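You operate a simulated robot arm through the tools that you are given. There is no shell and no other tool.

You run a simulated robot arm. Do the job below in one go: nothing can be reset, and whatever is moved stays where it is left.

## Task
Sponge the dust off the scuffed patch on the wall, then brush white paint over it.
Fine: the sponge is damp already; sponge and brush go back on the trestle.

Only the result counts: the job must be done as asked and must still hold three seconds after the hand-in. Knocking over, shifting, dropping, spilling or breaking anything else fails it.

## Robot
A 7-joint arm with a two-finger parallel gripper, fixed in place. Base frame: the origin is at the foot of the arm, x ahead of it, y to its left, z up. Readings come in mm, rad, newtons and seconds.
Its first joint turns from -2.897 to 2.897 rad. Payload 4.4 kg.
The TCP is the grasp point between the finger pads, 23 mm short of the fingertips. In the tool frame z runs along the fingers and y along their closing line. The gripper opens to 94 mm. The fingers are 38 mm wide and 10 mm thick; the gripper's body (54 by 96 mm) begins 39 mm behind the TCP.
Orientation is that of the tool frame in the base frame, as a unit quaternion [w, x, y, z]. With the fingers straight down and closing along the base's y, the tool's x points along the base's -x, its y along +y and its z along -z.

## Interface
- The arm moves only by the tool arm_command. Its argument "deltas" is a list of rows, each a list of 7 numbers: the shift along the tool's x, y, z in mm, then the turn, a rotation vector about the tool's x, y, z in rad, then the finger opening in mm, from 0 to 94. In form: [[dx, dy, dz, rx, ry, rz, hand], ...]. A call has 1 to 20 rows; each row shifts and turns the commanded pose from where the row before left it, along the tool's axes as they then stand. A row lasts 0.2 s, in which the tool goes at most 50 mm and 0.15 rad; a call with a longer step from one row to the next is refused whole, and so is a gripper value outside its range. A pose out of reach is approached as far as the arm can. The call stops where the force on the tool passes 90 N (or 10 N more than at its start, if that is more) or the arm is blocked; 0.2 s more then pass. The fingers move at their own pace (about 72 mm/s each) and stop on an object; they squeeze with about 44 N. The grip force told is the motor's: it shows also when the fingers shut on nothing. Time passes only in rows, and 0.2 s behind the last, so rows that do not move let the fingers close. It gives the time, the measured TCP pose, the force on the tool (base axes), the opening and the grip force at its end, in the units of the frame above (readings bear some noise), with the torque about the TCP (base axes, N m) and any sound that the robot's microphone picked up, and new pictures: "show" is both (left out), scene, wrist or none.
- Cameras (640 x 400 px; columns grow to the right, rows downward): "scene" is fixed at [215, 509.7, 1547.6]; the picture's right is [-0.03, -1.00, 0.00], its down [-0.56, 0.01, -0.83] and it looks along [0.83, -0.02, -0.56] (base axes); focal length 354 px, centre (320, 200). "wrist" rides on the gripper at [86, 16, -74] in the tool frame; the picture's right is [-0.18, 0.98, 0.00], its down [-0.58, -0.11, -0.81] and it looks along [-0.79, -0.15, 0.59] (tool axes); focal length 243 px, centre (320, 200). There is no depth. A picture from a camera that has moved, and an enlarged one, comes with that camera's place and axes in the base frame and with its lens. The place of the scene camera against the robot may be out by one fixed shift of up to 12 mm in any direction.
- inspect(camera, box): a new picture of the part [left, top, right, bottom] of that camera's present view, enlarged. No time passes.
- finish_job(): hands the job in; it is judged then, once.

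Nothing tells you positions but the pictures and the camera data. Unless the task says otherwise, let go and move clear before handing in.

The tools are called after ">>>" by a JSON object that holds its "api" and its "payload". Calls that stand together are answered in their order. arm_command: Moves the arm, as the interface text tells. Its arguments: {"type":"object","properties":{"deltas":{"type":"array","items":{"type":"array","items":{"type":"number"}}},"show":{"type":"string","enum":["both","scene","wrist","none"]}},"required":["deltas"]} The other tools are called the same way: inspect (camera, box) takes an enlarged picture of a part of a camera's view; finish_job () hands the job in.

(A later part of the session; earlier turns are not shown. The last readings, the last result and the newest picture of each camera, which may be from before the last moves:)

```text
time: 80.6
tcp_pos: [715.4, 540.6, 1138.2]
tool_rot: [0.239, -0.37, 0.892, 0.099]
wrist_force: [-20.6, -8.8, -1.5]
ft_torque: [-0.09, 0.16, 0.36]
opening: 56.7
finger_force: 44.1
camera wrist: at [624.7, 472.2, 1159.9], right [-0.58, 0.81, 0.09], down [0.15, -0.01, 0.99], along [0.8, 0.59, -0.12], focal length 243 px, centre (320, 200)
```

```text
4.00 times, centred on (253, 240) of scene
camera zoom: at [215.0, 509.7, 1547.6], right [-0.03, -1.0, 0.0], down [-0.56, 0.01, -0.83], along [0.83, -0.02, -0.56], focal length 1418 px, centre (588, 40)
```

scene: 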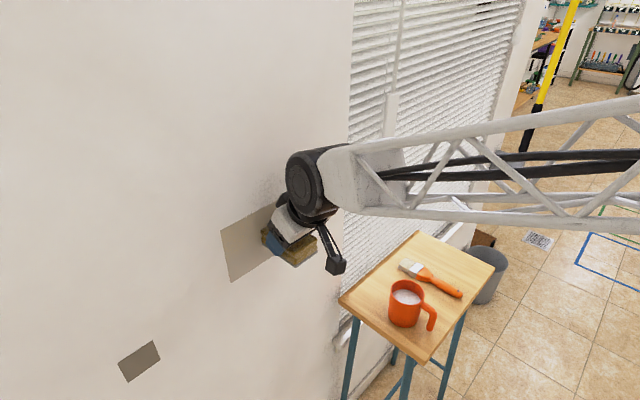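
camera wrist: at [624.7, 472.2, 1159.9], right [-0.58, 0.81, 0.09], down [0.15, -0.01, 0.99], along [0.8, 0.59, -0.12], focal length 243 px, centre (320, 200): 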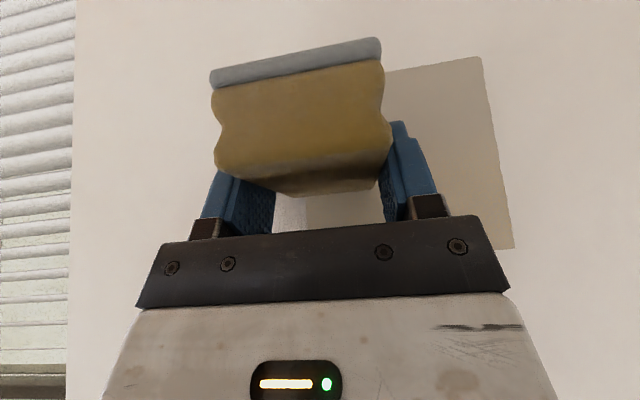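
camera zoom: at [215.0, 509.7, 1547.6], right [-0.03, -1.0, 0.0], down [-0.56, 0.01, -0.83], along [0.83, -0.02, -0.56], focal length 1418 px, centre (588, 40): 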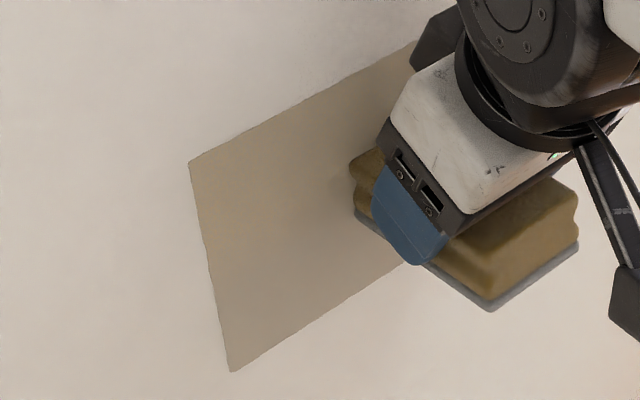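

The lower half has turned uniformly grey (dust gone) and the upper half is still tan. I'll continue upward.

>>> {"api": "arm_command", "payload": {"deltas": [[-0.575, 12.1, -1.0, 0, 0, 0, 30], [-0.575, 12.1, -1.0, 0, 0, 0, 30], [-0.575, 12.1, -1.0, 0, 0, 0, 30], [-0.575, 12.1, -1.0, 0, 0, 0, 30], [-0.575, 12.1, -1.0, 0, 0, 0, 30], [-0.575, 12.1, -1.0, 0, 0, 0, 30], [-0.575, 12.1, -1.0, 0, 0, 0, 30], [-0.575, -12.1, -1.0, 0, 0, 0, 30], [-0.575, -12.1, -1.0, 0, 0, 0, 30], [-0.575, -12.1, -1.0, 0, 0, 0, 30], [-0.575, -12.1, -1.0, 0, 0, 0, 30], [-0.575, -12.1, -1.0, 0, 0, 0, 30], [-0.575, -12.1, -1.0, 0, 0, 0, 30], [-0.575, -12.1, -1.0, 0, 0, 0, 30]], "show": "none"}}

>>> {"api": "arm_command", "payload": {"deltas": [[-0.575, 12.1, -1.0, 0, 0, 0, 30], [-0.575, 12.1, -1.0, 0, 0, 0, 30], [-0.575, 12.1, -1.0, 0, 0, 0, 30], [-0.575, 12.1, -1.0, 0, 0, 0, 30], [-0.575, 12.1, -1.0, 0, 0, 0, 30], [-0.575, 12.1, -1.0, 0, 0, 0, 30], [-0.575, 12.1, -1.0, 0, 0, 0, 30], [-0.575, -12.1, -1.0, 0, 0, 0, 30], [-0.575, -12.1, -1.0, 0, 0, 0, 30], [-0.575, -12.1, -1.0, 0, 0, 0, 30], [-0.575, -12.1, -1.0, 0, 0, 0, 30], [-0.575, -12.1, -1.0, 0, 0, 0, 30], [-0.575, -12.1, -1.0, 0, 0, 0, 30], [-0.575, -12.1, -1.0, 0, 0, 0, 30]], "show": "none"}}

```text
time: 83.6
tcp_pos: [713.8, 540.8, 1154.6]
tool_rot: [0.239, -0.369, 0.893, 0.099]
wrist_force: [-22.5, -9.8, -1.1]
ft_torque: [-0.09, 0.24, 0.35]
opening: 56.9
finger_force: 43.9
```

```text
time: 86.6
tcp_pos: [715.0, 540.9, 1170.7]
tool_rot: [0.24, -0.369, 0.893, 0.099]
wrist_force: [-20.1, -8.8, -0.9]
ft_torque: [-0.1, 0.19, 0.42]
opening: 56.5
finger_force: 43.8
```

>>> {"api": "arm_command", "payload": {"deltas": [[-0.575, 12.1, -1.0, 0, 0, 0, 30], [-0.575, 12.1, -1.0, 0, 0, 0, 30], [-0.575, 12.1, -1.0, 0, 0, 0, 30], [-0.575, 12.1, -1.0, 0, 0, 0, 30], [-0.575, 12.1, -1.0, 0, 0, 0, 30], [-0.575, 12.1, -1.0, 0, 0, 0, 30], [-0.575, 12.1, -1.0, 0, 0, 0, 30], [-0.575, -12.1, -1.0, 0, 0, 0, 30], [-0.575, -12.1, -1.0, 0, 0, 0, 30], [-0.575, -12.1, -1.0, 0, 0, 0, 30], [-0.575, -12.1, -1.0, 0, 0, 0, 30], [-0.575, -12.1, -1.0, 0, 0, 0, 30], [-0.575, -12.1, -1.0, 0, 0, 0, 30], [-0.575, -12.1, -1.0, 0, 0, 0, 30]], "show": "none"}}

>>> {"api": "arm_command", "payload": {"deltas": [[-0.575, 12.1, -1.0, 0, 0, 0, 30], [-0.575, 12.1, -1.0, 0, 0, 0, 30], [-0.575, 12.1, -1.0, 0, 0, 0, 30], [-0.575, 12.1, -1.0, 0, 0, 0, 30], [-0.575, 12.1, -1.0, 0, 0, 0, 30], [-0.575, 12.1, -1.0, 0, 0, 0, 30], [-0.575, 12.1, -1.0, 0, 0, 0, 30], [-0.575, -12.1, -1.0, 0, 0, 0, 30], [-0.575, -12.1, -1.0, 0, 0, 0, 30], [-0.575, -12.1, -1.0, 0, 0, 0, 30], [-0.575, -12.1, -1.0, 0, 0, 0, 30], [-0.575, -12.1, -1.0, 0, 0, 0, 30], [-0.575, -12.1, -1.0, 0, 0, 0, 30], [-0.575, -12.1, -1.0, 0, 0, 0, 30]], "show": "both"}}

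```text
time: 89.6
tcp_pos: [716.4, 541.6, 1187.4]
tool_rot: [0.24, -0.369, 0.892, 0.099]
wrist_force: [-17.9, -6.8, -1.3]
ft_torque: [-0.07, 0.18, 0.33]
opening: 56.7
finger_force: 43.4
```

```text
time: 92.6
tcp_pos: [715.5, 542.3, 1205.1]
tool_rot: [0.24, -0.369, 0.893, 0.099]
wrist_force: [-14.5, -6.1, 0.1]
ft_torque: [-0.04, 0.14, 0.3]
opening: 56.6
finger_force: 44.0
camera wrist: at [625.1, 473.3, 1225.0], right [-0.58, 0.81, 0.09], down [0.15, -0.01, 0.99], along [0.8, 0.59, -0.11], focal length 243 px, centre (320, 200)
```

scene: 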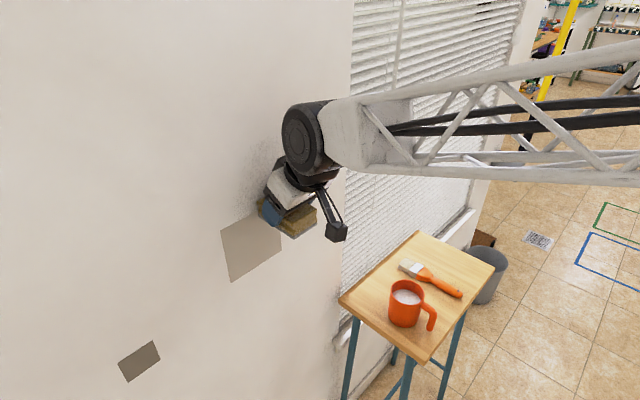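
wrist: 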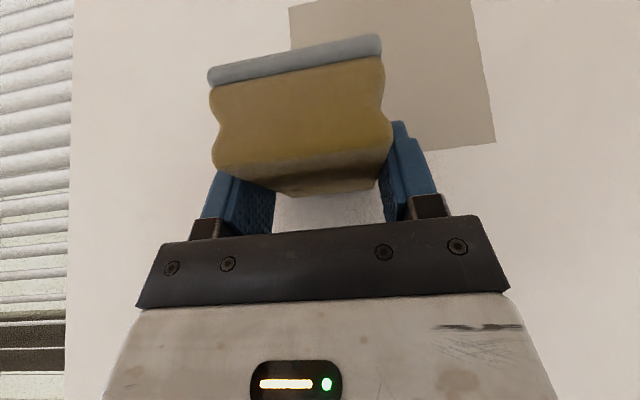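

Nearly at the top edge. I'll press slightly firmer and do two more strokes past the upper edge, then retract to inspect.

>>> {"api": "arm_command", "payload": {"deltas": [[-0.8, 12.1, -0.85, 0, 0, 0, 30], [-0.575, 12.1, -1.0, 0, 0, 0, 30], [-0.575, 12.1, -1.0, 0, 0, 0, 30], [-0.575, 12.1, -1.0, 0, 0, 0, 30], [-0.575, 12.1, -1.0, 0, 0, 0, 30], [-0.575, 12.1, -1.0, 0, 0, 0, 30], [-0.575, 12.1, -1.0, 0, 0, 0, 30], [-0.575, -12.1, -1.0, 0, 0, 0, 30], [-0.575, -12.1, -1.0, 0, 0, 0, 30], [-0.575, -12.1, -1.0, 0, 0, 0, 30], [-0.575, -12.1, -1.0, 0, 0, 0, 30], [-0.575, -12.1, -1.0, 0, 0, 0, 30], [-0.575, -12.1, -1.0, 0, 0, 0, 30], [-0.575, -12.1, -1.0, 0, 0, 0, 30]], "show": "none"}}

>>> {"api": "arm_command", "payload": {"deltas": [[38, -10, -22, 0, 0, 0, 30], [17, -40, -10, 0, 0, 0, 30], [0, -48, 0, 0, 0, 0, 30], [0, -48, 0, 0, 0, 0, 30]], "show": "both"}}

>>> {"api": "inspect", "payload": {"camera": "scene", "box": [205, 190, 301, 290]}}

>>> {"api": "inspect", "payload": {"camera": "wrist", "box": [440, 0, 640, 200]}}

```text
time: 95.6
tcp_pos: [716.1, 541.2, 1222.5]
tool_rot: [0.24, -0.369, 0.893, 0.099]
wrist_force: [-21.5, -7.8, -0.3]
ft_torque: [-0.06, 0.21, 0.35]
opening: 56.8
finger_force: 44.1
```

```text
time: 96.6
tcp_pos: [774.9, 393.8, 1220.4]
tool_rot: [0.239, -0.37, 0.892, 0.099]
wrist_force: [0.5, -0.5, 0.5]
ft_torque: [0.02, -0.01, 0.01]
opening: 56.9
finger_force: 44.2
camera wrist: at [684.3, 325.6, 1241.3], right [-0.58, 0.81, 0.09], down [0.15, -0.01, 0.99], along [0.8, 0.59, -0.12], focal length 243 px, centre (320, 200)
```

scene: 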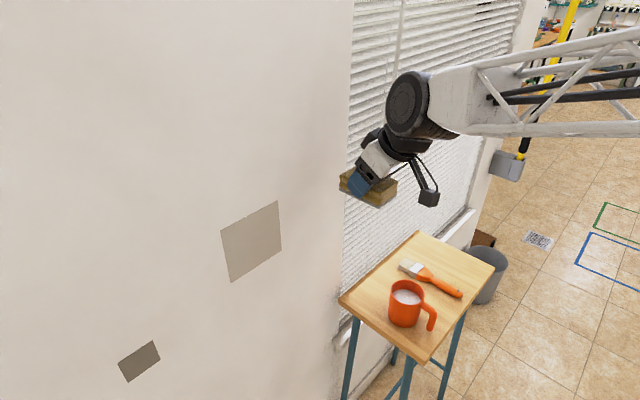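
wrist: 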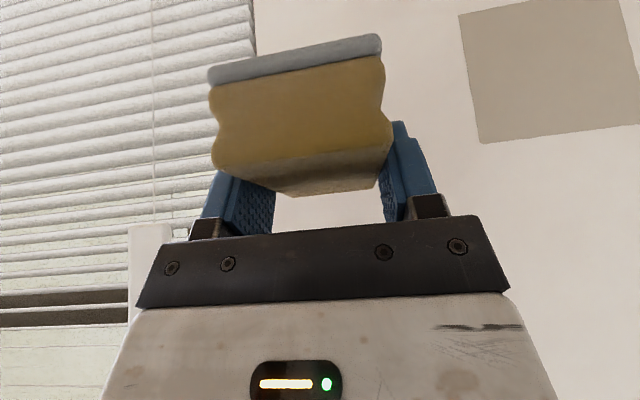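

```text
4.00 times, centred on (253, 240) of scene
camera zoom: at [215.0, 509.7, 1547.6], right [-0.03, -1.0, 0.0], down [-0.56, 0.01, -0.83], along [0.83, -0.02, -0.56], focal length 1418 px, centre (588, 40)
```

zoom: 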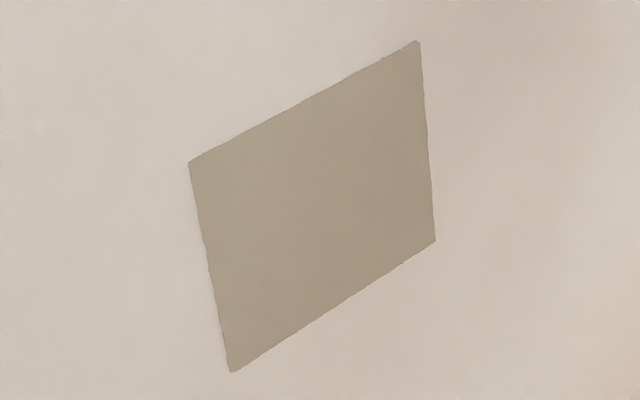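

```text
2.00 times, centred on (540, 100) of wrist
camera zoom: at [684.3, 325.6, 1241.3], right [-0.58, 0.81, 0.09], down [0.15, -0.01, 0.99], along [0.8, 0.59, -0.12], focal length 485 px, centre (-120, 400)
```

zoom: 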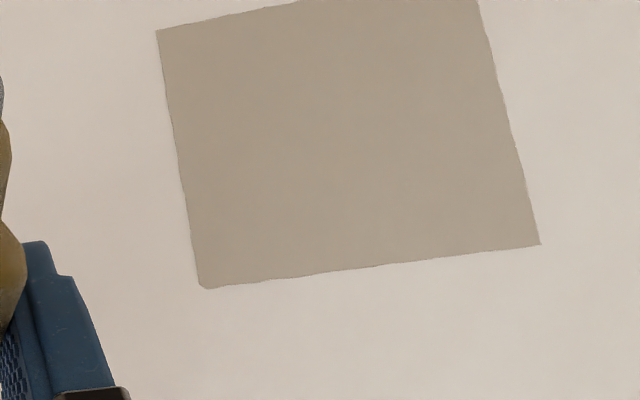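

>>> {"api": "inspect", "payload": {"camera": "scene", "box": [215, 195, 290, 242]}}

>>> {"api": "inspect", "payload": {"camera": "scene", "box": [215, 240, 290, 287]}}

>>> {"api": "inspect", "payload": {"camera": "wrist", "box": [450, 0, 640, 150]}}

```text
8.51 times, centred on (252, 218) of scene
camera zoom: at [215.0, 509.7, 1547.6], right [-0.03, -1.0, 0.0], down [-0.56, 0.01, -0.83], along [0.83, -0.02, -0.56], focal length 3017 px, centre (894, 43)
```

zoom: 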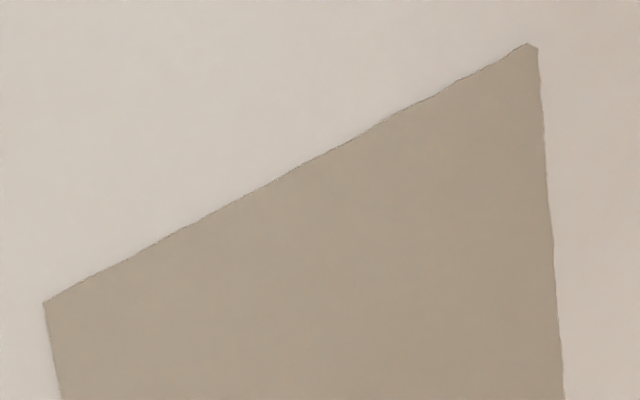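

```text
8.51 times, centred on (252, 264) of scene
camera zoom: at [215.0, 509.7, 1547.6], right [-0.03, -1.0, 0.0], down [-0.56, 0.01, -0.83], along [0.83, -0.02, -0.56], focal length 3017 px, centre (894, -340)
```

zoom: 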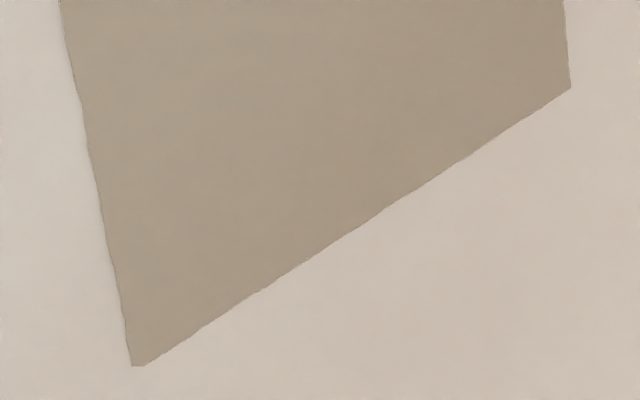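

```text
2.67 times, centred on (545, 75) of wrist
camera zoom: at [684.3, 325.6, 1241.3], right [-0.58, 0.81, 0.09], down [0.15, -0.01, 0.99], along [0.8, 0.59, -0.12], focal length 647 px, centre (-280, 533)
```

zoom: 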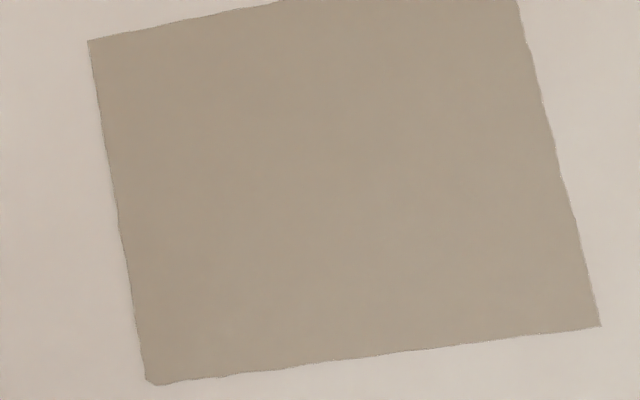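

The patch now looks nearly uniform grey, with perhaps a faint tan tint toward the top. To be safe I'll do a second full pass from top to bottom before painting.

>>> {"api": "arm_command", "payload": {"deltas": [[-10.1, 35.4, 5.4, 0, 0, 0, 30], [-10.1, 35.4, 5.4, 0, 0, 0, 30], [-10.1, 35.4, 5.4, 0, 0, 0, 30], [-10.1, 35.4, 5.4, 0, 0, 0, 30], [-11.7, 0, 6.75, 0, 0, 0, 30], [-0.87, 0, 0.5, 0, 0, 0, 30], [0, 0, 0, 0, 0, 0, 30]], "show": "none"}}

>>> {"api": "arm_command", "payload": {"deltas": [[-0.87, 0, 0.5, 0, 0, 0, 30], [0, 0, 0, 0, 0, 0, 30]], "show": "none"}}

```text
time: 98.2
tcp_pos: [716.3, 538.1, 1222.5]
tool_rot: [0.24, -0.369, 0.893, 0.099]
wrist_force: [0.0, 0.6, -0.7]
ft_torque: [0.0, 0.0, 0.01]
opening: 56.5
finger_force: 43.7
```

```text
time: 98.8
tcp_pos: [716.5, 538.3, 1222.3]
tool_rot: [0.24, -0.369, 0.892, 0.099]
wrist_force: [-0.9, 0.1, -0.5]
ft_torque: [-0.02, 0.02, 0.03]
opening: 56.9
finger_force: 43.9
```

>>> {"api": "arm_command", "payload": {"deltas": [[-0.87, 0, 0.5, 0, 0, 0, 30], [0, 0, 0, 0, 0, 0, 30]], "show": "none"}}

>>> {"api": "arm_command", "payload": {"deltas": [[-0.6, 0, 0.35, 0, 0, 0, 30], [0, 0, 0, 0, 0, 0, 30]], "show": "none"}}

```text
time: 99.4
tcp_pos: [718.7, 538.6, 1221.7]
tool_rot: [0.239, -0.369, 0.893, 0.099]
wrist_force: [-0.3, -0.6, -0.8]
ft_torque: [0.01, -0.01, 0.01]
opening: 56.8
finger_force: 43.7
```

```text
time: 100.0
tcp_pos: [718.7, 538.4, 1223.0]
tool_rot: [0.239, -0.368, 0.893, 0.099]
wrist_force: [-3.3, -4.4, -1.1]
ft_torque: [-0.03, 0.02, 0.05]
opening: 56.8
finger_force: 44.5
```

>>> {"api": "arm_command", "payload": {"deltas": [[-0.8, 0, 0.45, 0, 0, 0, 30], [0.93, 14, 1.61, 0, 0, 0, 30], [0.93, 14, 1.61, 0, 0, 0, 30], [0.93, 14, 1.61, 0, 0, 0, 30], [0.93, 14, 1.61, 0, 0, 0, 30], [0.93, 14, 1.61, 0, 0, 0, 30], [0.93, 14, 1.61, 0, 0, 0, 30], [0.93, 14, 1.61, 0, 0, 0, 30], [0.93, -14, 1.61, 0, 0, 0, 30], [0.93, -14, 1.61, 0, 0, 0, 30], [0.93, -14, 1.61, 0, 0, 0, 30], [0.93, -14, 1.61, 0, 0, 0, 30], [0.93, -14, 1.61, 0, 0, 0, 30], [0.93, -14, 1.61, 0, 0, 0, 30], [0.93, -14, 1.61, 0, 0, 0, 30]], "show": "none"}}

>>> {"api": "arm_command", "payload": {"deltas": [[0.93, 14, 1.61, 0, 0, 0, 30], [0.93, 14, 1.61, 0, 0, 0, 30], [0.93, 14, 1.61, 0, 0, 0, 30], [0.93, 14, 1.61, 0, 0, 0, 30], [0.93, 14, 1.61, 0, 0, 0, 30], [0.93, 14, 1.61, 0, 0, 0, 30], [0.93, 14, 1.61, 0, 0, 0, 30]], "show": "none"}}

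```text
time: 103.2
tcp_pos: [720.5, 539.4, 1196.5]
tool_rot: [0.24, -0.369, 0.892, 0.1]
wrist_force: [-28.5, -11.8, -0.1]
ft_torque: [-0.04, 0.29, 0.44]
opening: 56.7
finger_force: 44.0
```

```text
time: 104.8
tcp_pos: [650.1, 609.7, 1184.3]
tool_rot: [0.239, -0.369, 0.893, 0.099]
wrist_force: [-13.8, -29.5, 1.1]
ft_torque: [-0.33, 0.08, -0.28]
opening: 56.5
finger_force: 43.8
```

>>> {"api": "arm_command", "payload": {"deltas": [[0.93, -14, 1.61, 0, 0, 0, 30], [0.93, -14, 1.61, 0, 0, 0, 30], [0.93, -14, 1.61, 0, 0, 0, 30], [0.93, -14, 1.61, 0, 0, 0, 30], [0.93, -14, 1.61, 0, 0, 0, 30], [0.93, -14, 1.61, 0, 0, 0, 30], [0.93, -14, 1.61, 0, 0, 0, 30], [0.93, 14, 1.61, 0, 0, 0, 30], [0.93, 14, 1.61, 0, 0, 0, 30], [0.93, 14, 1.61, 0, 0, 0, 30], [0.93, 14, 1.61, 0, 0, 0, 30], [0.93, 14, 1.61, 0, 0, 0, 30], [0.93, 14, 1.61, 0, 0, 0, 30], [0.93, 14, 1.61, 0, 0, 0, 30]], "show": "none"}}

>>> {"api": "arm_command", "payload": {"deltas": [[0.93, -14, 1.61, 0, 0, 0, 30], [0.93, -14, 1.61, 0, 0, 0, 30], [0.93, -14, 1.61, 0, 0, 0, 30], [0.93, -14, 1.61, 0, 0, 0, 30], [0.93, -14, 1.61, 0, 0, 0, 30], [0.93, -14, 1.61, 0, 0, 0, 30], [0.93, -14, 1.61, 0, 0, 0, 30], [0.93, 14, 1.61, 0, 0, 0, 30], [0.93, 14, 1.61, 0, 0, 0, 30], [0.93, 14, 1.61, 0, 0, 0, 30], [0.93, 14, 1.61, 0, 0, 0, 30], [0.93, 14, 1.61, 0, 0, 0, 30], [0.93, 14, 1.61, 0, 0, 0, 30], [0.93, 14, 1.61, 0, 0, 0, 30]], "show": "none"}}

>>> {"api": "arm_command", "payload": {"deltas": [[0.93, -14, 1.61, 0, 0, 0, 30], [0.93, -14, 1.61, 0, 0, 0, 30], [0.93, -14, 1.61, 0, 0, 0, 30], [0.93, -14, 1.61, 0, 0, 0, 30], [0.93, -14, 1.61, 0, 0, 0, 30], [0.93, -14, 1.61, 0, 0, 0, 30], [0.93, -14, 1.61, 0, 0, 0, 30], [0.93, 14, 1.61, 0, 0, 0, 30], [0.93, 14, 1.61, 0, 0, 0, 30], [0.93, 14, 1.61, 0, 0, 0, 30], [0.93, 14, 1.61, 0, 0, 0, 30], [0.93, 14, 1.61, 0, 0, 0, 30], [0.93, 14, 1.61, 0, 0, 0, 30], [0.93, 14, 1.61, 0, 0, 0, 30]], "show": "none"}}

```text
time: 107.8
tcp_pos: [650.0, 609.1, 1158.1]
tool_rot: [0.24, -0.368, 0.893, 0.099]
wrist_force: [-10.7, -23.2, 0.9]
ft_torque: [-0.28, 0.09, -0.22]
opening: 56.6
finger_force: 44.0
```

```text
time: 110.8
tcp_pos: [650.2, 608.9, 1132.4]
tool_rot: [0.24, -0.369, 0.893, 0.099]
wrist_force: [-4.3, -9.7, 1.1]
ft_torque: [-0.08, 0.01, -0.07]
opening: 56.4
finger_force: 44.6
```

```text
time: 113.8
tcp_pos: [651.2, 609.2, 1105.5]
tool_rot: [0.24, -0.369, 0.893, 0.099]
wrist_force: [-16.4, -37.1, 1.7]
ft_torque: [-0.41, 0.18, -0.29]
opening: 56.7
finger_force: 43.9
```

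Contact held throughout. One last stroke along the bottom edge, then I'll retract and inspect.

>>> {"api": "arm_command", "payload": {"deltas": [[0.93, -14, 1.61, 0, 0, 0, 30], [0.93, -14, 1.61, 0, 0, 0, 30], [0.93, -14, 1.61, 0, 0, 0, 30], [0.93, -14, 1.61, 0, 0, 0, 30], [0.93, -14, 1.61, 0, 0, 0, 30], [0.93, -14, 1.61, 0, 0, 0, 30], [0.93, -14, 1.61, 0, 0, 0, 30], [38, -10, -22, 0, 0, 0, 30], [17, -40, -10, 0, 0, 0, 30], [0, -48, 0, 0, 0, 0, 30], [0, -48, 0, 0, 0, 0, 30]], "show": "both"}}

>>> {"api": "inspect", "payload": {"camera": "scene", "box": [205, 190, 301, 290]}}

>>> {"api": "inspect", "payload": {"camera": "wrist", "box": [440, 0, 640, 250]}}

```text
time: 116.2
tcp_pos: [779.7, 392.4, 1094.8]
tool_rot: [0.239, -0.369, 0.893, 0.099]
wrist_force: [0.1, -0.3, -0.4]
ft_torque: [0.04, 0.05, -0.01]
opening: 56.8
finger_force: 43.7
camera wrist: at [688.6, 323.5, 1115.3], right [-0.58, 0.81, 0.09], down [0.15, -0.01, 0.99], along [0.8, 0.59, -0.11], focal length 243 px, centre (320, 200)
```

scene: 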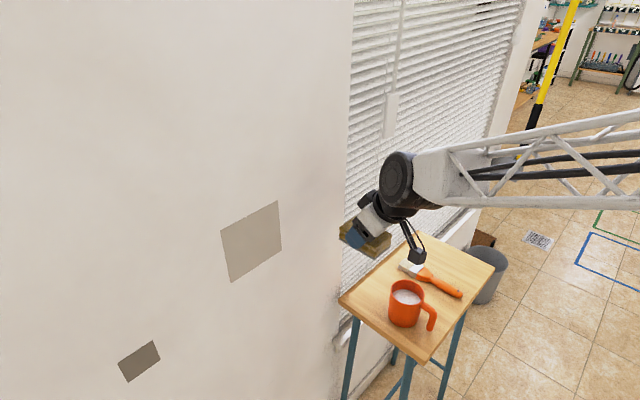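
wrist: 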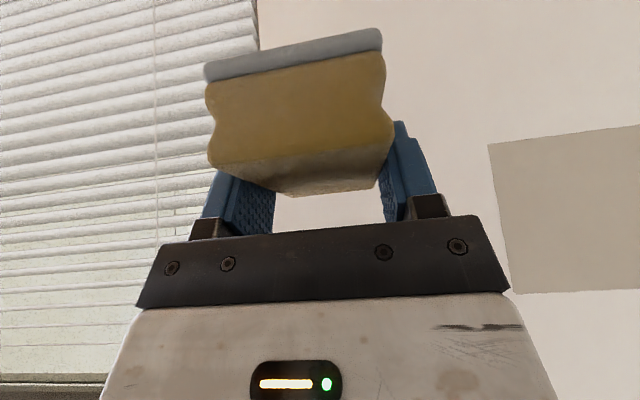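

```text
4.00 times, centred on (253, 240) of scene
camera zoom: at [215.0, 509.7, 1547.6], right [-0.03, -1.0, 0.0], down [-0.56, 0.01, -0.83], along [0.83, -0.02, -0.56], focal length 1418 px, centre (588, 40)
```

zoom: 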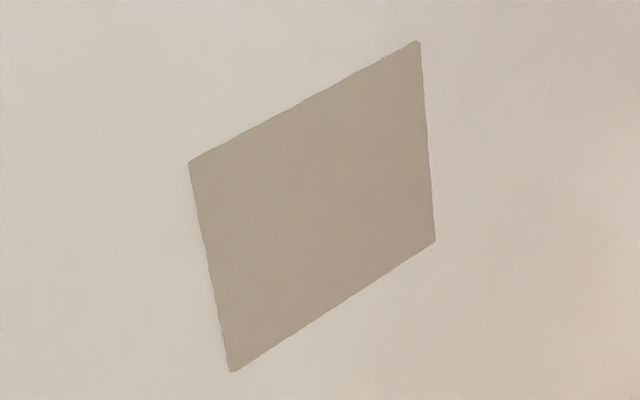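

```text
1.60 times, centred on (540, 125) of wrist
camera zoom: at [688.6, 323.5, 1115.3], right [-0.58, 0.81, 0.09], down [0.15, -0.01, 0.99], along [0.8, 0.59, -0.11], focal length 388 px, centre (-32, 320)
```

zoom: 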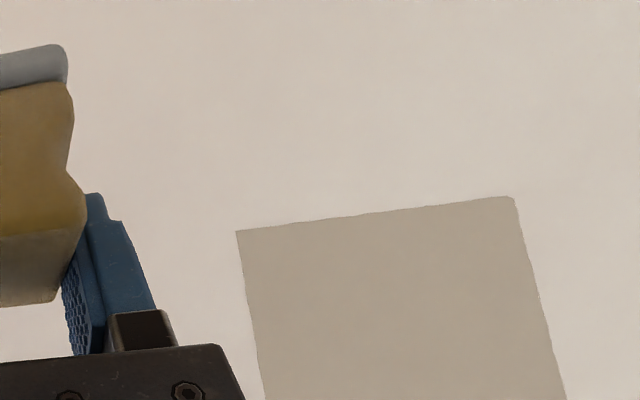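

The patch is evenly grey now, so the dust is off. I'll carry the sponge back to its spot on the trestle.

>>> {"api": "arm_command", "payload": {"deltas": [[15.8, -42.8, 13.75, 0, 0, 0, 30], [15.8, -42.8, 13.75, 0, 0, 0, 30], [15.8, -42.8, 13.75, 0, 0, 0, 30], [15.8, -42.8, 13.75, 0, 0, 0, 30], [15.8, -42.8, 13.75, 0, 0, 0, 30], [15.8, -42.8, 13.75, 0, 0, 0, 30], [15.8, -42.8, 13.75, 0, 0, 0, 30], [15.8, -42.8, 13.75, 0, 0, 0, 30], [15.8, -42.8, 13.75, 0, 0, 0, 30], [0, 0, 0, 0, 0, 0, 30]], "show": "scene"}}

>>> {"api": "inspect", "payload": {"camera": "scene", "box": [390, 180, 510, 290]}}

```text
time: 118.4
tcp_pos: [1008.4, 75.3, 915.9]
tool_rot: [0.239, -0.37, 0.892, 0.1]
wrist_force: [0.6, 0.7, 0.4]
ft_torque: [-0.02, 0.0, 0.03]
opening: 56.6
finger_force: 44.3
```

scene: 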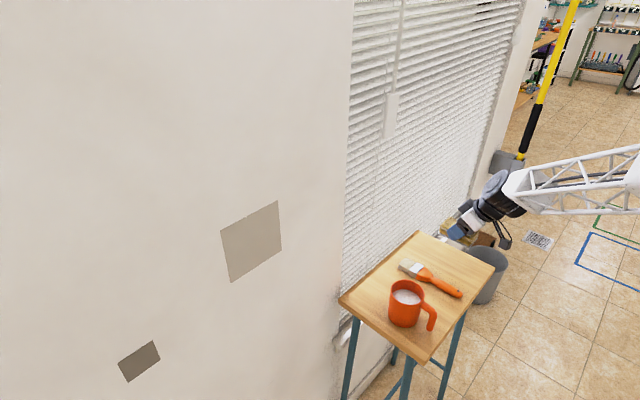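

```text
3.64 times, centred on (450, 235) of scene
camera zoom: at [215.0, 509.7, 1547.6], right [-0.03, -1.0, 0.0], down [-0.56, 0.01, -0.83], along [0.83, -0.02, -0.56], focal length 1289 px, centre (-153, 73)
```

zoom: 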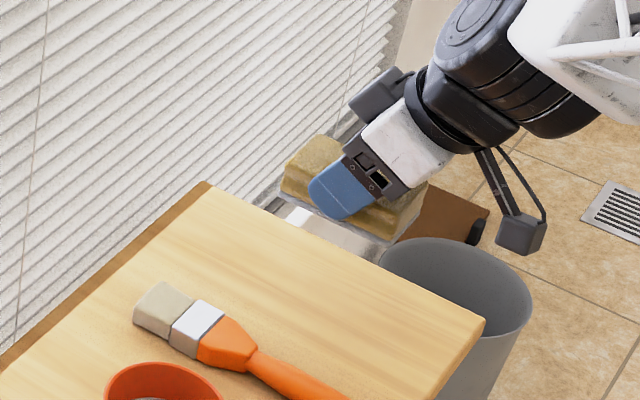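

>>> {"api": "arm_command", "payload": {"deltas": [[20, 0, 34.6, 0, 0, 0, 30], [15, 0, 26, 0, 0, 0, 30], [10, 0, 17.3, 0, 0, 0, 30], [1.5, 0, 2.6, 0, 0, 0, 30], [0, 0, 0, 0, 0, 0, 30]], "show": "none"}}

>>> {"api": "arm_command", "payload": {"deltas": [[0.75, 0, 1.3, 0, 0, 0, 30], [0, 0, 0, 0, 0, 0, 30]], "show": "none"}}

>>> {"api": "arm_command", "payload": {"deltas": [[0.5, 0, 0.87, 0, 0, 0, 30], [0, 0, 0, 0, 0, 0, 30]], "show": "none"}}

```text
time: 119.6
tcp_pos: [1006.3, 75.8, 822.7]
tool_rot: [0.24, -0.368, 0.893, 0.1]
wrist_force: [-0.5, 0.2, -1.3]
ft_torque: [0.01, 0.02, 0.0]
opening: 56.5
finger_force: 43.8
```

```text
time: 120.2
tcp_pos: [1007.6, 76.2, 821.1]
tool_rot: [0.24, -0.369, 0.892, 0.099]
wrist_force: [-0.4, 0.3, -0.5]
ft_torque: [0.01, -0.03, -0.03]
opening: 56.5
finger_force: 43.4
```

```text
time: 120.8
tcp_pos: [1007.6, 76.6, 819.8]
tool_rot: [0.239, -0.37, 0.892, 0.099]
wrist_force: [0.0, -0.2, -0.6]
ft_torque: [0.02, -0.03, 0.0]
opening: 56.8
finger_force: 44.5
```

>>> {"api": "arm_command", "payload": {"deltas": [[0.5, 0, 0.87, 0, 0, 0, 30], [0, 0, 0, 0, 0, 0, 30]], "show": "none"}}

>>> {"api": "arm_command", "payload": {"deltas": [[0.5, 0, 0.87, 0, 0, 0, 30], [0, 0, 0, 0, 0, 0, 30]], "show": "both"}}

>>> {"api": "inspect", "payload": {"camera": "scene", "box": [412, 210, 508, 280]}}

```text
time: 121.4
tcp_pos: [1007.6, 75.9, 818.0]
tool_rot: [0.239, -0.368, 0.893, 0.099]
wrist_force: [0.1, -0.4, 0.1]
ft_torque: [-0.01, 0.0, 0.01]
opening: 56.8
finger_force: 44.4
```

```text
time: 122.0
tcp_pos: [1007.8, 76.7, 817.3]
tool_rot: [0.24, -0.369, 0.892, 0.099]
wrist_force: [-0.2, 0.2, 0.2]
ft_torque: [0.01, -0.01, -0.02]
opening: 56.8
finger_force: 44.3
camera wrist: at [917.0, 8.0, 838.6], right [-0.58, 0.81, 0.09], down [0.15, -0.01, 0.99], along [0.8, 0.59, -0.12], focal length 243 px, centre (320, 200)
```

scene: 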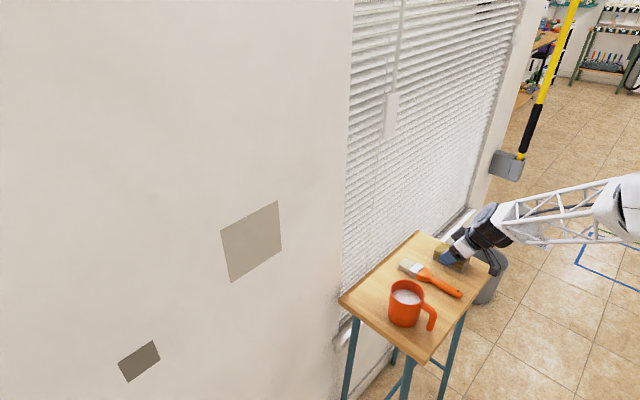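
wrist: 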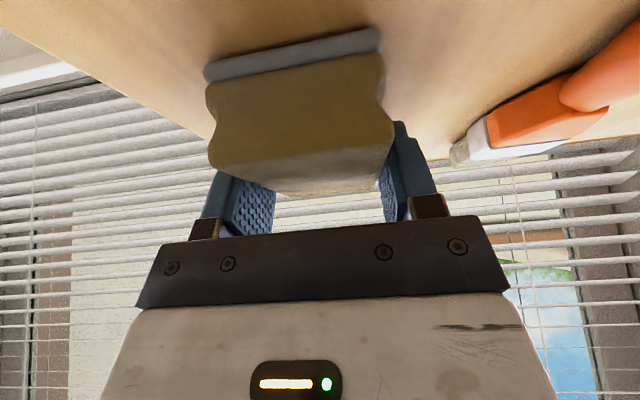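

```text
5.71 times, centred on (460, 245) of scene
camera zoom: at [215.0, 509.7, 1547.6], right [-0.03, -1.0, 0.0], down [-0.56, 0.01, -0.83], along [0.83, -0.02, -0.56], focal length 2026 px, centre (-480, -57)
```

zoom: 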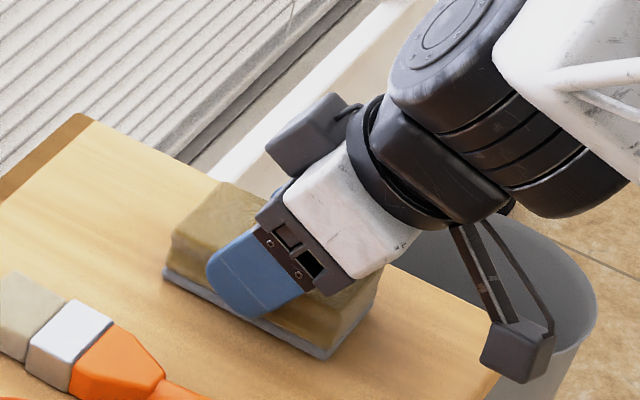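

>>> {"api": "arm_command", "payload": {"deltas": [[0.5, 0, 0.87, 0, 0, 0, 30], [0, 0, 0, 0, 0, 0, 30]], "show": "none"}}

>>> {"api": "arm_command", "payload": {"deltas": [[0.5, 0, 0.87, 0, 0, 0, 30], [0, 0, 0, 0, 0, 0, 30]], "show": "none"}}

```text
time: 122.6
tcp_pos: [1007.9, 76.6, 816.6]
tool_rot: [0.241, -0.368, 0.892, 0.099]
wrist_force: [0.3, 0.1, 1.5]
ft_torque: [0.0, -0.04, 0.03]
opening: 56.7
finger_force: 43.8
```

```text
time: 123.2
tcp_pos: [1008.1, 75.8, 816.3]
tool_rot: [0.241, -0.369, 0.892, 0.099]
wrist_force: [0.5, -0.5, 7.3]
ft_torque: [0.28, -0.21, -0.03]
opening: 56.7
finger_force: 44.6
```

The sponge is on the table, with 7 N of contact. Releasing and backing off along the tool axis.

>>> {"api": "arm_command", "payload": {"deltas": [[0, 0, 0, 0, 0, 0, 60], [0, 0, 0, 0, 0, 0, 70], [0, 0, 0, 0, 0, 0, 85], [0, 0, 0, 0, 0, 0, 94], [0, 0, 0, 0, 0, 0, 94], [0, 0, -20, 0, 0, 0, 94], [0, 0, -40, 0, 0, 0, 94], [0, 0, -45, 0, 0, 0, 94]], "show": "both"}}

>>> {"api": "inspect", "payload": {"camera": "scene", "box": [330, 210, 510, 340]}}

```text
time: 125.0
tcp_pos: [967.9, 39.6, 905.3]
tool_rot: [0.239, -0.369, 0.892, 0.1]
wrist_force: [-0.5, 0.1, -1.2]
ft_torque: [0.02, -0.05, -0.03]
opening: 93.9
finger_force: 0.0
camera wrist: at [878.9, -28.8, 927.3], right [-0.58, 0.81, 0.09], down [0.15, -0.01, 0.99], along [0.8, 0.59, -0.12], focal length 243 px, centre (320, 200)
```

scene: 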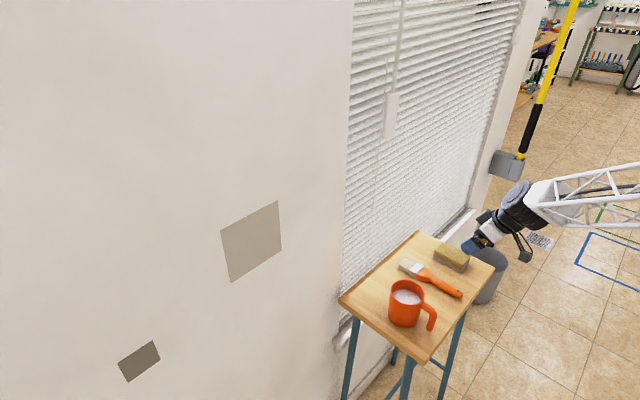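
wrist: 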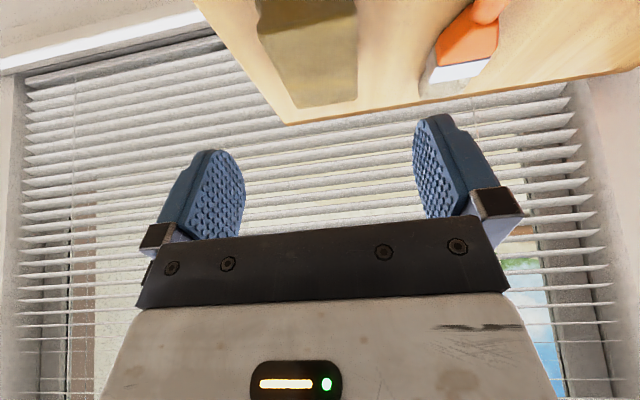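

```text
3.08 times, centred on (420, 275) of scene
camera zoom: at [215.0, 509.7, 1547.6], right [-0.03, -1.0, 0.0], down [-0.56, 0.01, -0.83], along [0.83, -0.02, -0.56], focal length 1091 px, centre (12, -31)
```

zoom: 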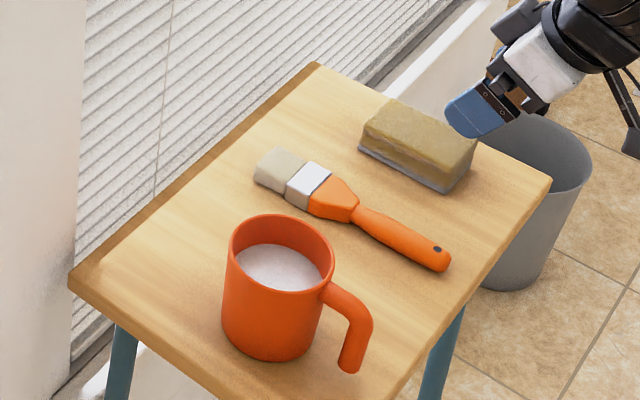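

The sponge is back flat on the trestle. Next is the brush: I'll hover over its handle with the same 30° lean, narrow the fingers to 50 mm, and check alignment.

>>> {"api": "arm_command", "payload": {"deltas": [[1, 38.4, 16.75, 0, 0, 0, 50], [1, 38.4, 16.75, 0, 0, 0, 50], [1, 38.4, 16.75, 0, 0, 0, 50], [0, 0, 0, 0, 0, 0, 50]], "show": "both"}}

>>> {"api": "inspect", "payload": {"camera": "wrist", "box": [160, 0, 480, 200]}}

>>> {"api": "inspect", "payload": {"camera": "scene", "box": [380, 210, 500, 320]}}

```text
time: 126.0
tcp_pos: [906.1, 137.8, 860.9]
tool_rot: [0.239, -0.369, 0.893, 0.099]
wrist_force: [0.1, 0.2, -0.5]
ft_torque: [-0.01, 0.0, 0.0]
opening: 50.0
finger_force: 0.1
camera wrist: at [814.9, 68.6, 882.3], right [-0.58, 0.81, 0.09], down [0.15, -0.01, 0.99], along [0.8, 0.59, -0.12], focal length 243 px, centre (320, 200)
```

scene: 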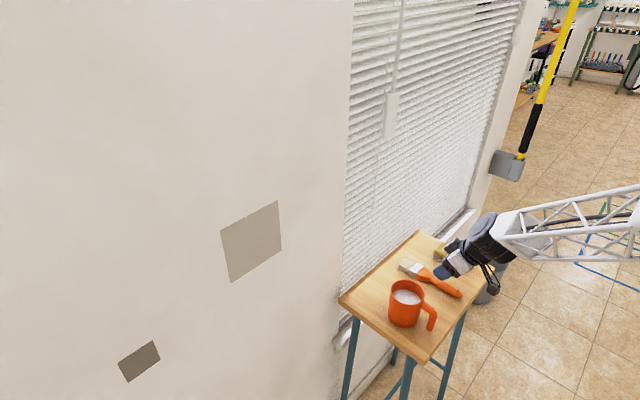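
wrist: 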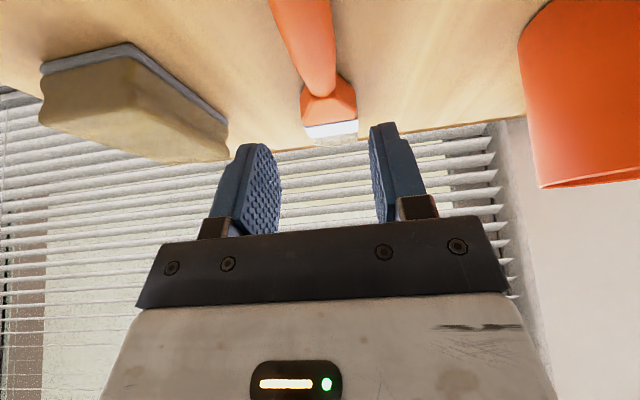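

```text
2.00 times, centred on (320, 100) of wrist
camera zoom: at [814.9, 68.6, 882.3], right [-0.58, 0.81, 0.09], down [0.15, -0.01, 0.99], along [0.8, 0.59, -0.12], focal length 485 px, centre (320, 400)
```

zoom: 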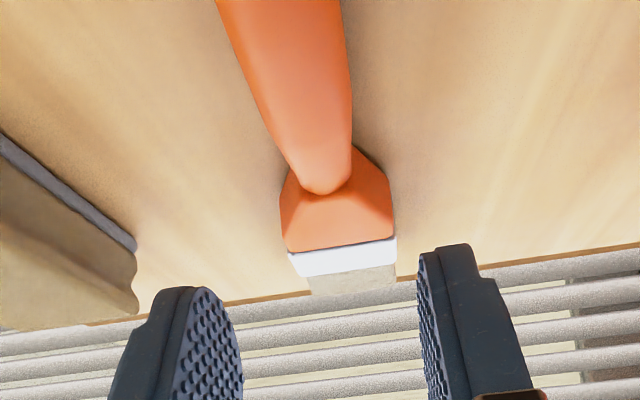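

```text
3.64 times, centred on (440, 265) of scene
camera zoom: at [215.0, 509.7, 1547.6], right [-0.03, -1.0, 0.0], down [-0.56, 0.01, -0.83], along [0.83, -0.02, -0.56], focal length 1289 px, centre (-116, -36)
```

zoom: 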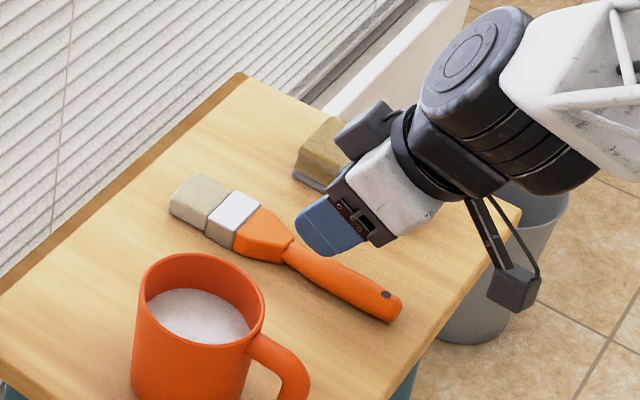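

The brush handle is centred to within about 3 mm. I'll correct that and descend around the handle in steps.

>>> {"api": "arm_command", "payload": {"deltas": [[12.6, 3, 15.8, 0, 0, 0, 50], [7.5, 0, 13, 0, 0, 0, 50], [4, 0, 6.9, 0, 0, 0, 50], [0, 0, 0, 0, 0, 0, 50]], "show": "both"}}

>>> {"api": "inspect", "payload": {"camera": "wrist", "box": [160, 0, 480, 240]}}

>>> {"api": "inspect", "payload": {"camera": "scene", "box": [400, 230, 496, 300]}}

```text
time: 127.0
tcp_pos: [901.1, 136.1, 817.7]
tool_rot: [0.239, -0.369, 0.893, 0.098]
wrist_force: [-0.4, -0.9, -1.1]
ft_torque: [-0.03, 0.02, -0.01]
opening: 50.0
finger_force: 0.1
camera wrist: at [810.9, 68.2, 839.2], right [-0.58, 0.81, 0.09], down [0.15, -0.01, 0.99], along [0.8, 0.59, -0.12], focal length 243 px, centre (320, 200)
```

scene: 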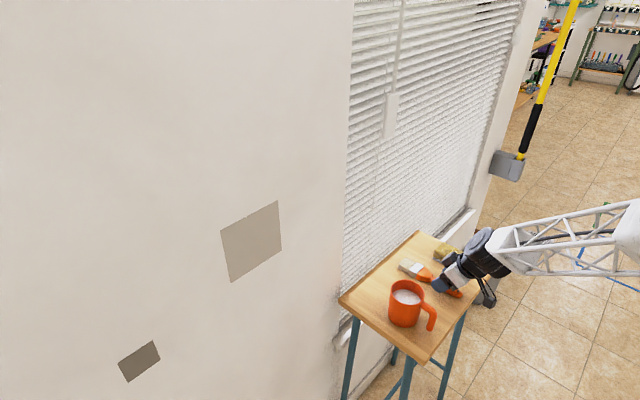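
wrist: 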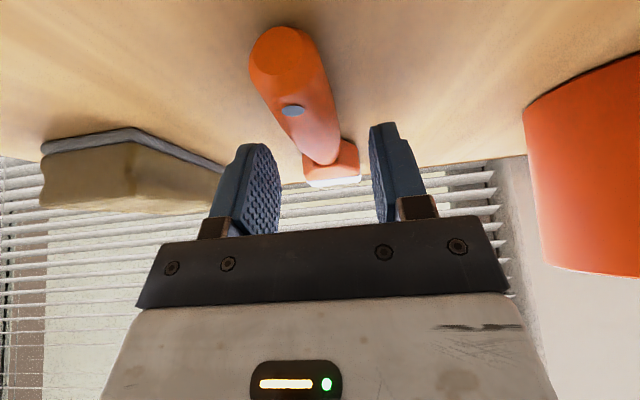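

```text
1.67 times, centred on (320, 120) of wrist
camera zoom: at [810.9, 68.2, 839.2], right [-0.58, 0.81, 0.09], down [0.15, -0.01, 0.99], along [0.8, 0.59, -0.12], focal length 404 px, centre (320, 333)
```

zoom: 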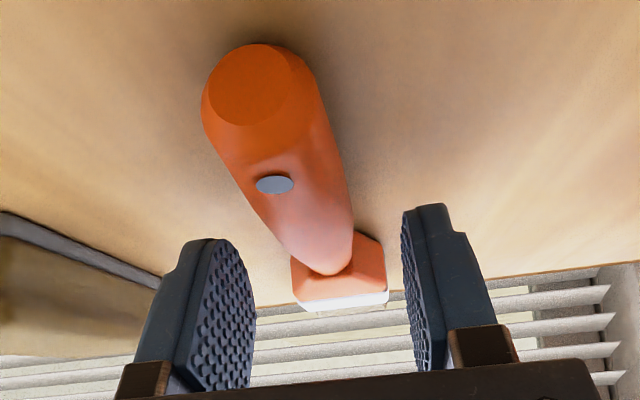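

```text
5.71 times, centred on (448, 265) of scene
camera zoom: at [215.0, 509.7, 1547.6], right [-0.03, -1.0, 0.0], down [-0.56, 0.01, -0.83], along [0.83, -0.02, -0.56], focal length 2026 px, centre (-411, -171)
```

zoom: 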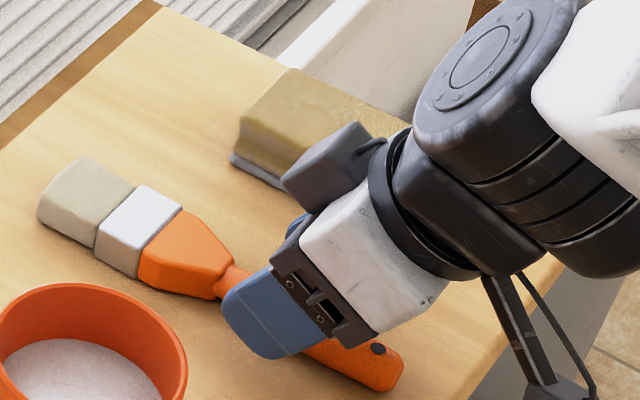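

>>> {"api": "arm_command", "payload": {"deltas": [[1.5, 0, 2.6, 0, 0, 0, 50], [1, 0, 1.73, 0, 0, 0, 50], [0, 0, 0, 0, 0, 0, 50]], "show": "none"}}

>>> {"api": "arm_command", "payload": {"deltas": [[0.75, 0, 1.3, 0, 0, 0, 50], [0, 0, 0, 0, 0, 0, 50]], "show": "none"}}

```text
time: 127.8
tcp_pos: [901.7, 137.3, 813.5]
tool_rot: [0.24, -0.369, 0.892, 0.099]
wrist_force: [-0.4, -0.7, -0.1]
ft_torque: [0.01, -0.02, 0.02]
opening: 50.0
finger_force: 0.0
```

```text
time: 128.4
tcp_pos: [901.0, 137.0, 811.0]
tool_rot: [0.24, -0.368, 0.893, 0.099]
wrist_force: [0.0, 0.6, -0.2]
ft_torque: [0.02, 0.0, -0.01]
opening: 50.0
finger_force: 0.0
```

>>> {"api": "arm_command", "payload": {"deltas": [[0.5, 0, 0.87, 0, 0, 0, 50], [0, 0, 0, 0, 0, 0, 50]], "show": "none"}}

>>> {"api": "inspect", "payload": {"camera": "scene", "box": [410, 240, 490, 300]}}

```text
time: 129.0
tcp_pos: [902.1, 136.4, 811.0]
tool_rot: [0.239, -0.368, 0.893, 0.097]
wrist_force: [0.0, 0.6, 0.1]
ft_torque: [0.04, -0.01, 0.04]
opening: 49.8
finger_force: 0.1
```

```text
6.67 times, centred on (450, 270) of scene
camera zoom: at [215.0, 509.7, 1547.6], right [-0.03, -1.0, 0.0], down [-0.56, 0.01, -0.83], along [0.83, -0.02, -0.56], focal length 2364 px, centre (-547, -267)
```

zoom: 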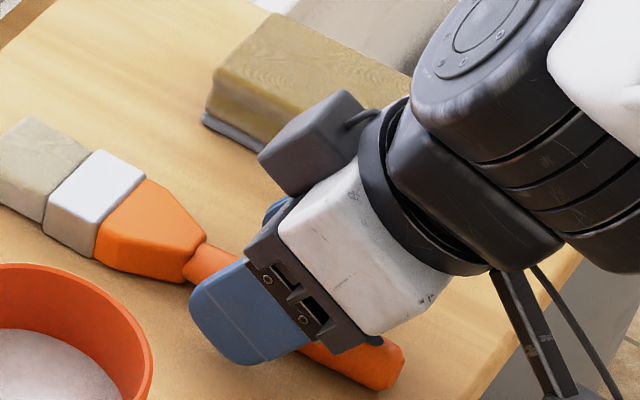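

The fingers are well around the handle, so I'll close the gripper.

>>> {"api": "arm_command", "payload": {"deltas": [[0, 0, 0, 0, 0, 0, 35], [0, 0, 0, 0, 0, 0, 20], [0, 0, 0, 0, 0, 0, 5], [0, 0, 0, 0, 0, 0, 5], [0, 0, 0, 0, 0, 0, 5]], "show": "both"}}

>>> {"api": "inspect", "payload": {"camera": "scene", "box": [390, 240, 490, 310]}}

```text
time: 130.2
tcp_pos: [900.7, 137.3, 810.6]
tool_rot: [0.239, -0.369, 0.893, 0.099]
wrist_force: [0.4, -0.1, -0.6]
ft_torque: [0.0, -0.01, 0.02]
opening: 21.1
finger_force: 44.0
camera wrist: at [810.5, 68.4, 831.8], right [-0.58, 0.81, 0.09], down [0.15, -0.01, 0.99], along [0.8, 0.59, -0.12], focal length 243 px, centre (320, 200)
```

scene: 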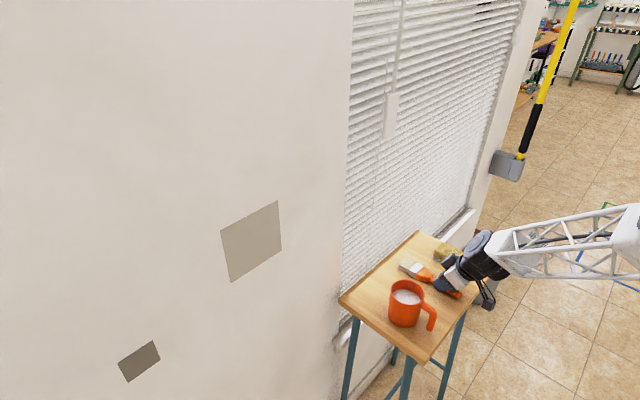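
wrist: 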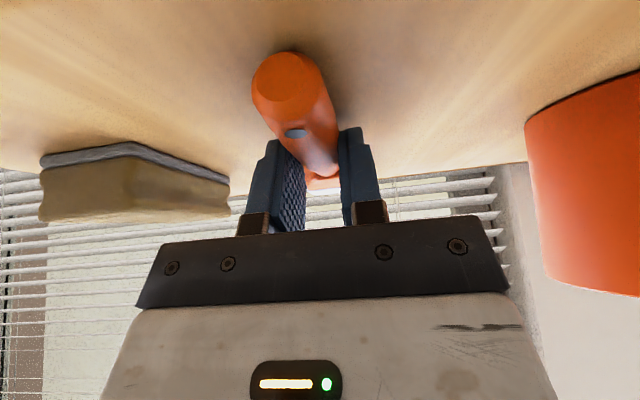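

```text
5.71 times, centred on (440, 275) of scene
camera zoom: at [215.0, 509.7, 1547.6], right [-0.03, -1.0, 0.0], down [-0.56, 0.01, -0.83], along [0.83, -0.02, -0.56], focal length 2026 px, centre (-366, -229)
```

zoom: 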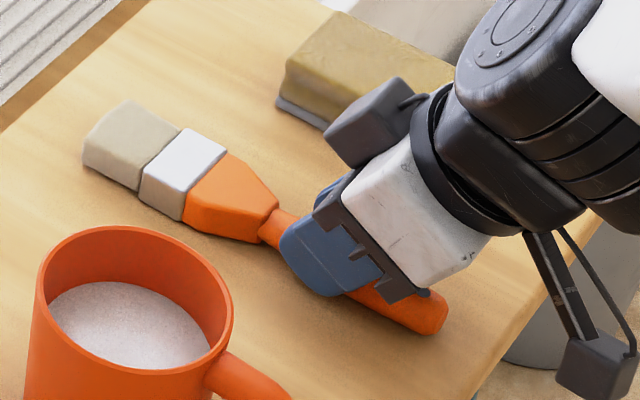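

The brush is gripped at 21 mm. I'll lift it and move inward to free space for the 180° wrist flip.

>>> {"api": "arm_command", "payload": {"deltas": [[-2.5, 0, -4.33, 0, 0, 0, 5], [-10, 0, -17.3, 0, 0, 0, 5], [-20, 0, -34.6, 0, 0, 0, 5], [-25, 0, -43.3, 0, 0, 0, 5], [-25, 0, -43.3, 0, 0, 0, 5], [5.35, 30, -37.7, 0, 0, 0, 5], [5.35, 30, -37.7, 0, 0, 0, 5], [5.35, 30, -37.7, 0, 0, 0, 5], [5.35, 30, -37.7, 0, 0, 0, 5], [0, 0, 0, 0, 0, 0, 5]], "show": "both"}}

>>> {"api": "inspect", "payload": {"camera": "scene", "box": [330, 160, 490, 300]}}

```text
time: 132.4
tcp_pos: [748.8, 156.0, 1097.8]
tool_rot: [0.24, -0.369, 0.892, 0.099]
wrist_force: [0.7, 0.2, -0.8]
ft_torque: [-0.02, -0.02, 0.01]
opening: 21.0
finger_force: 44.3
camera wrist: at [658.2, 87.0, 1118.4], right [-0.58, 0.81, 0.09], down [0.15, -0.01, 0.99], along [0.8, 0.59, -0.12], focal length 243 px, centre (320, 200)
```

scene: 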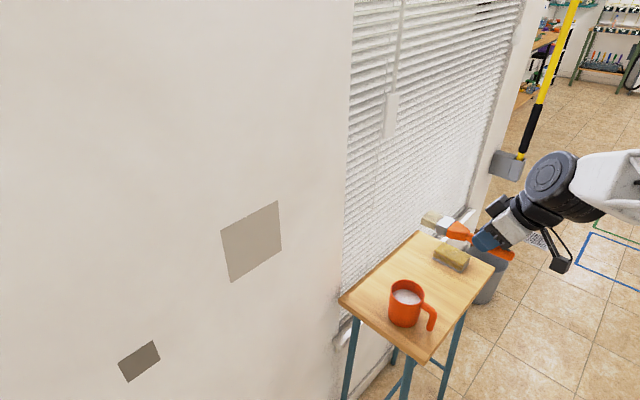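
wrist: 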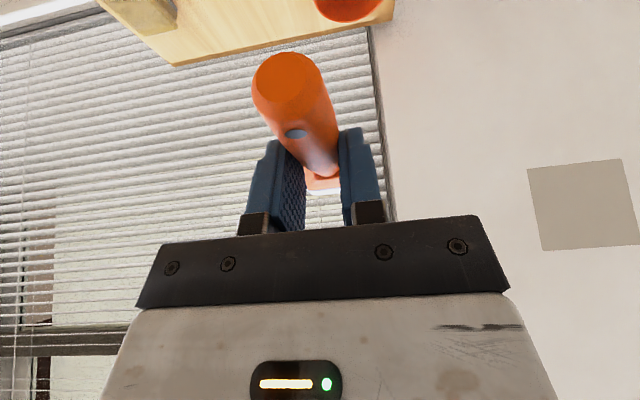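

```text
2.86 times, centred on (410, 230) of scene
camera zoom: at [215.0, 509.7, 1547.6], right [-0.03, -1.0, 0.0], down [-0.56, 0.01, -0.83], along [0.83, -0.02, -0.56], focal length 1013 px, centre (63, 114)
```

zoom: 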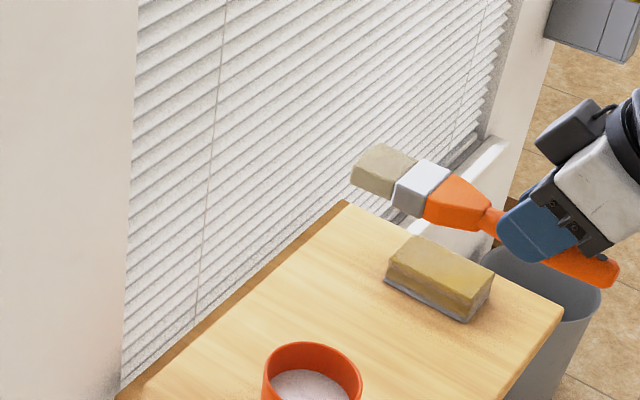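

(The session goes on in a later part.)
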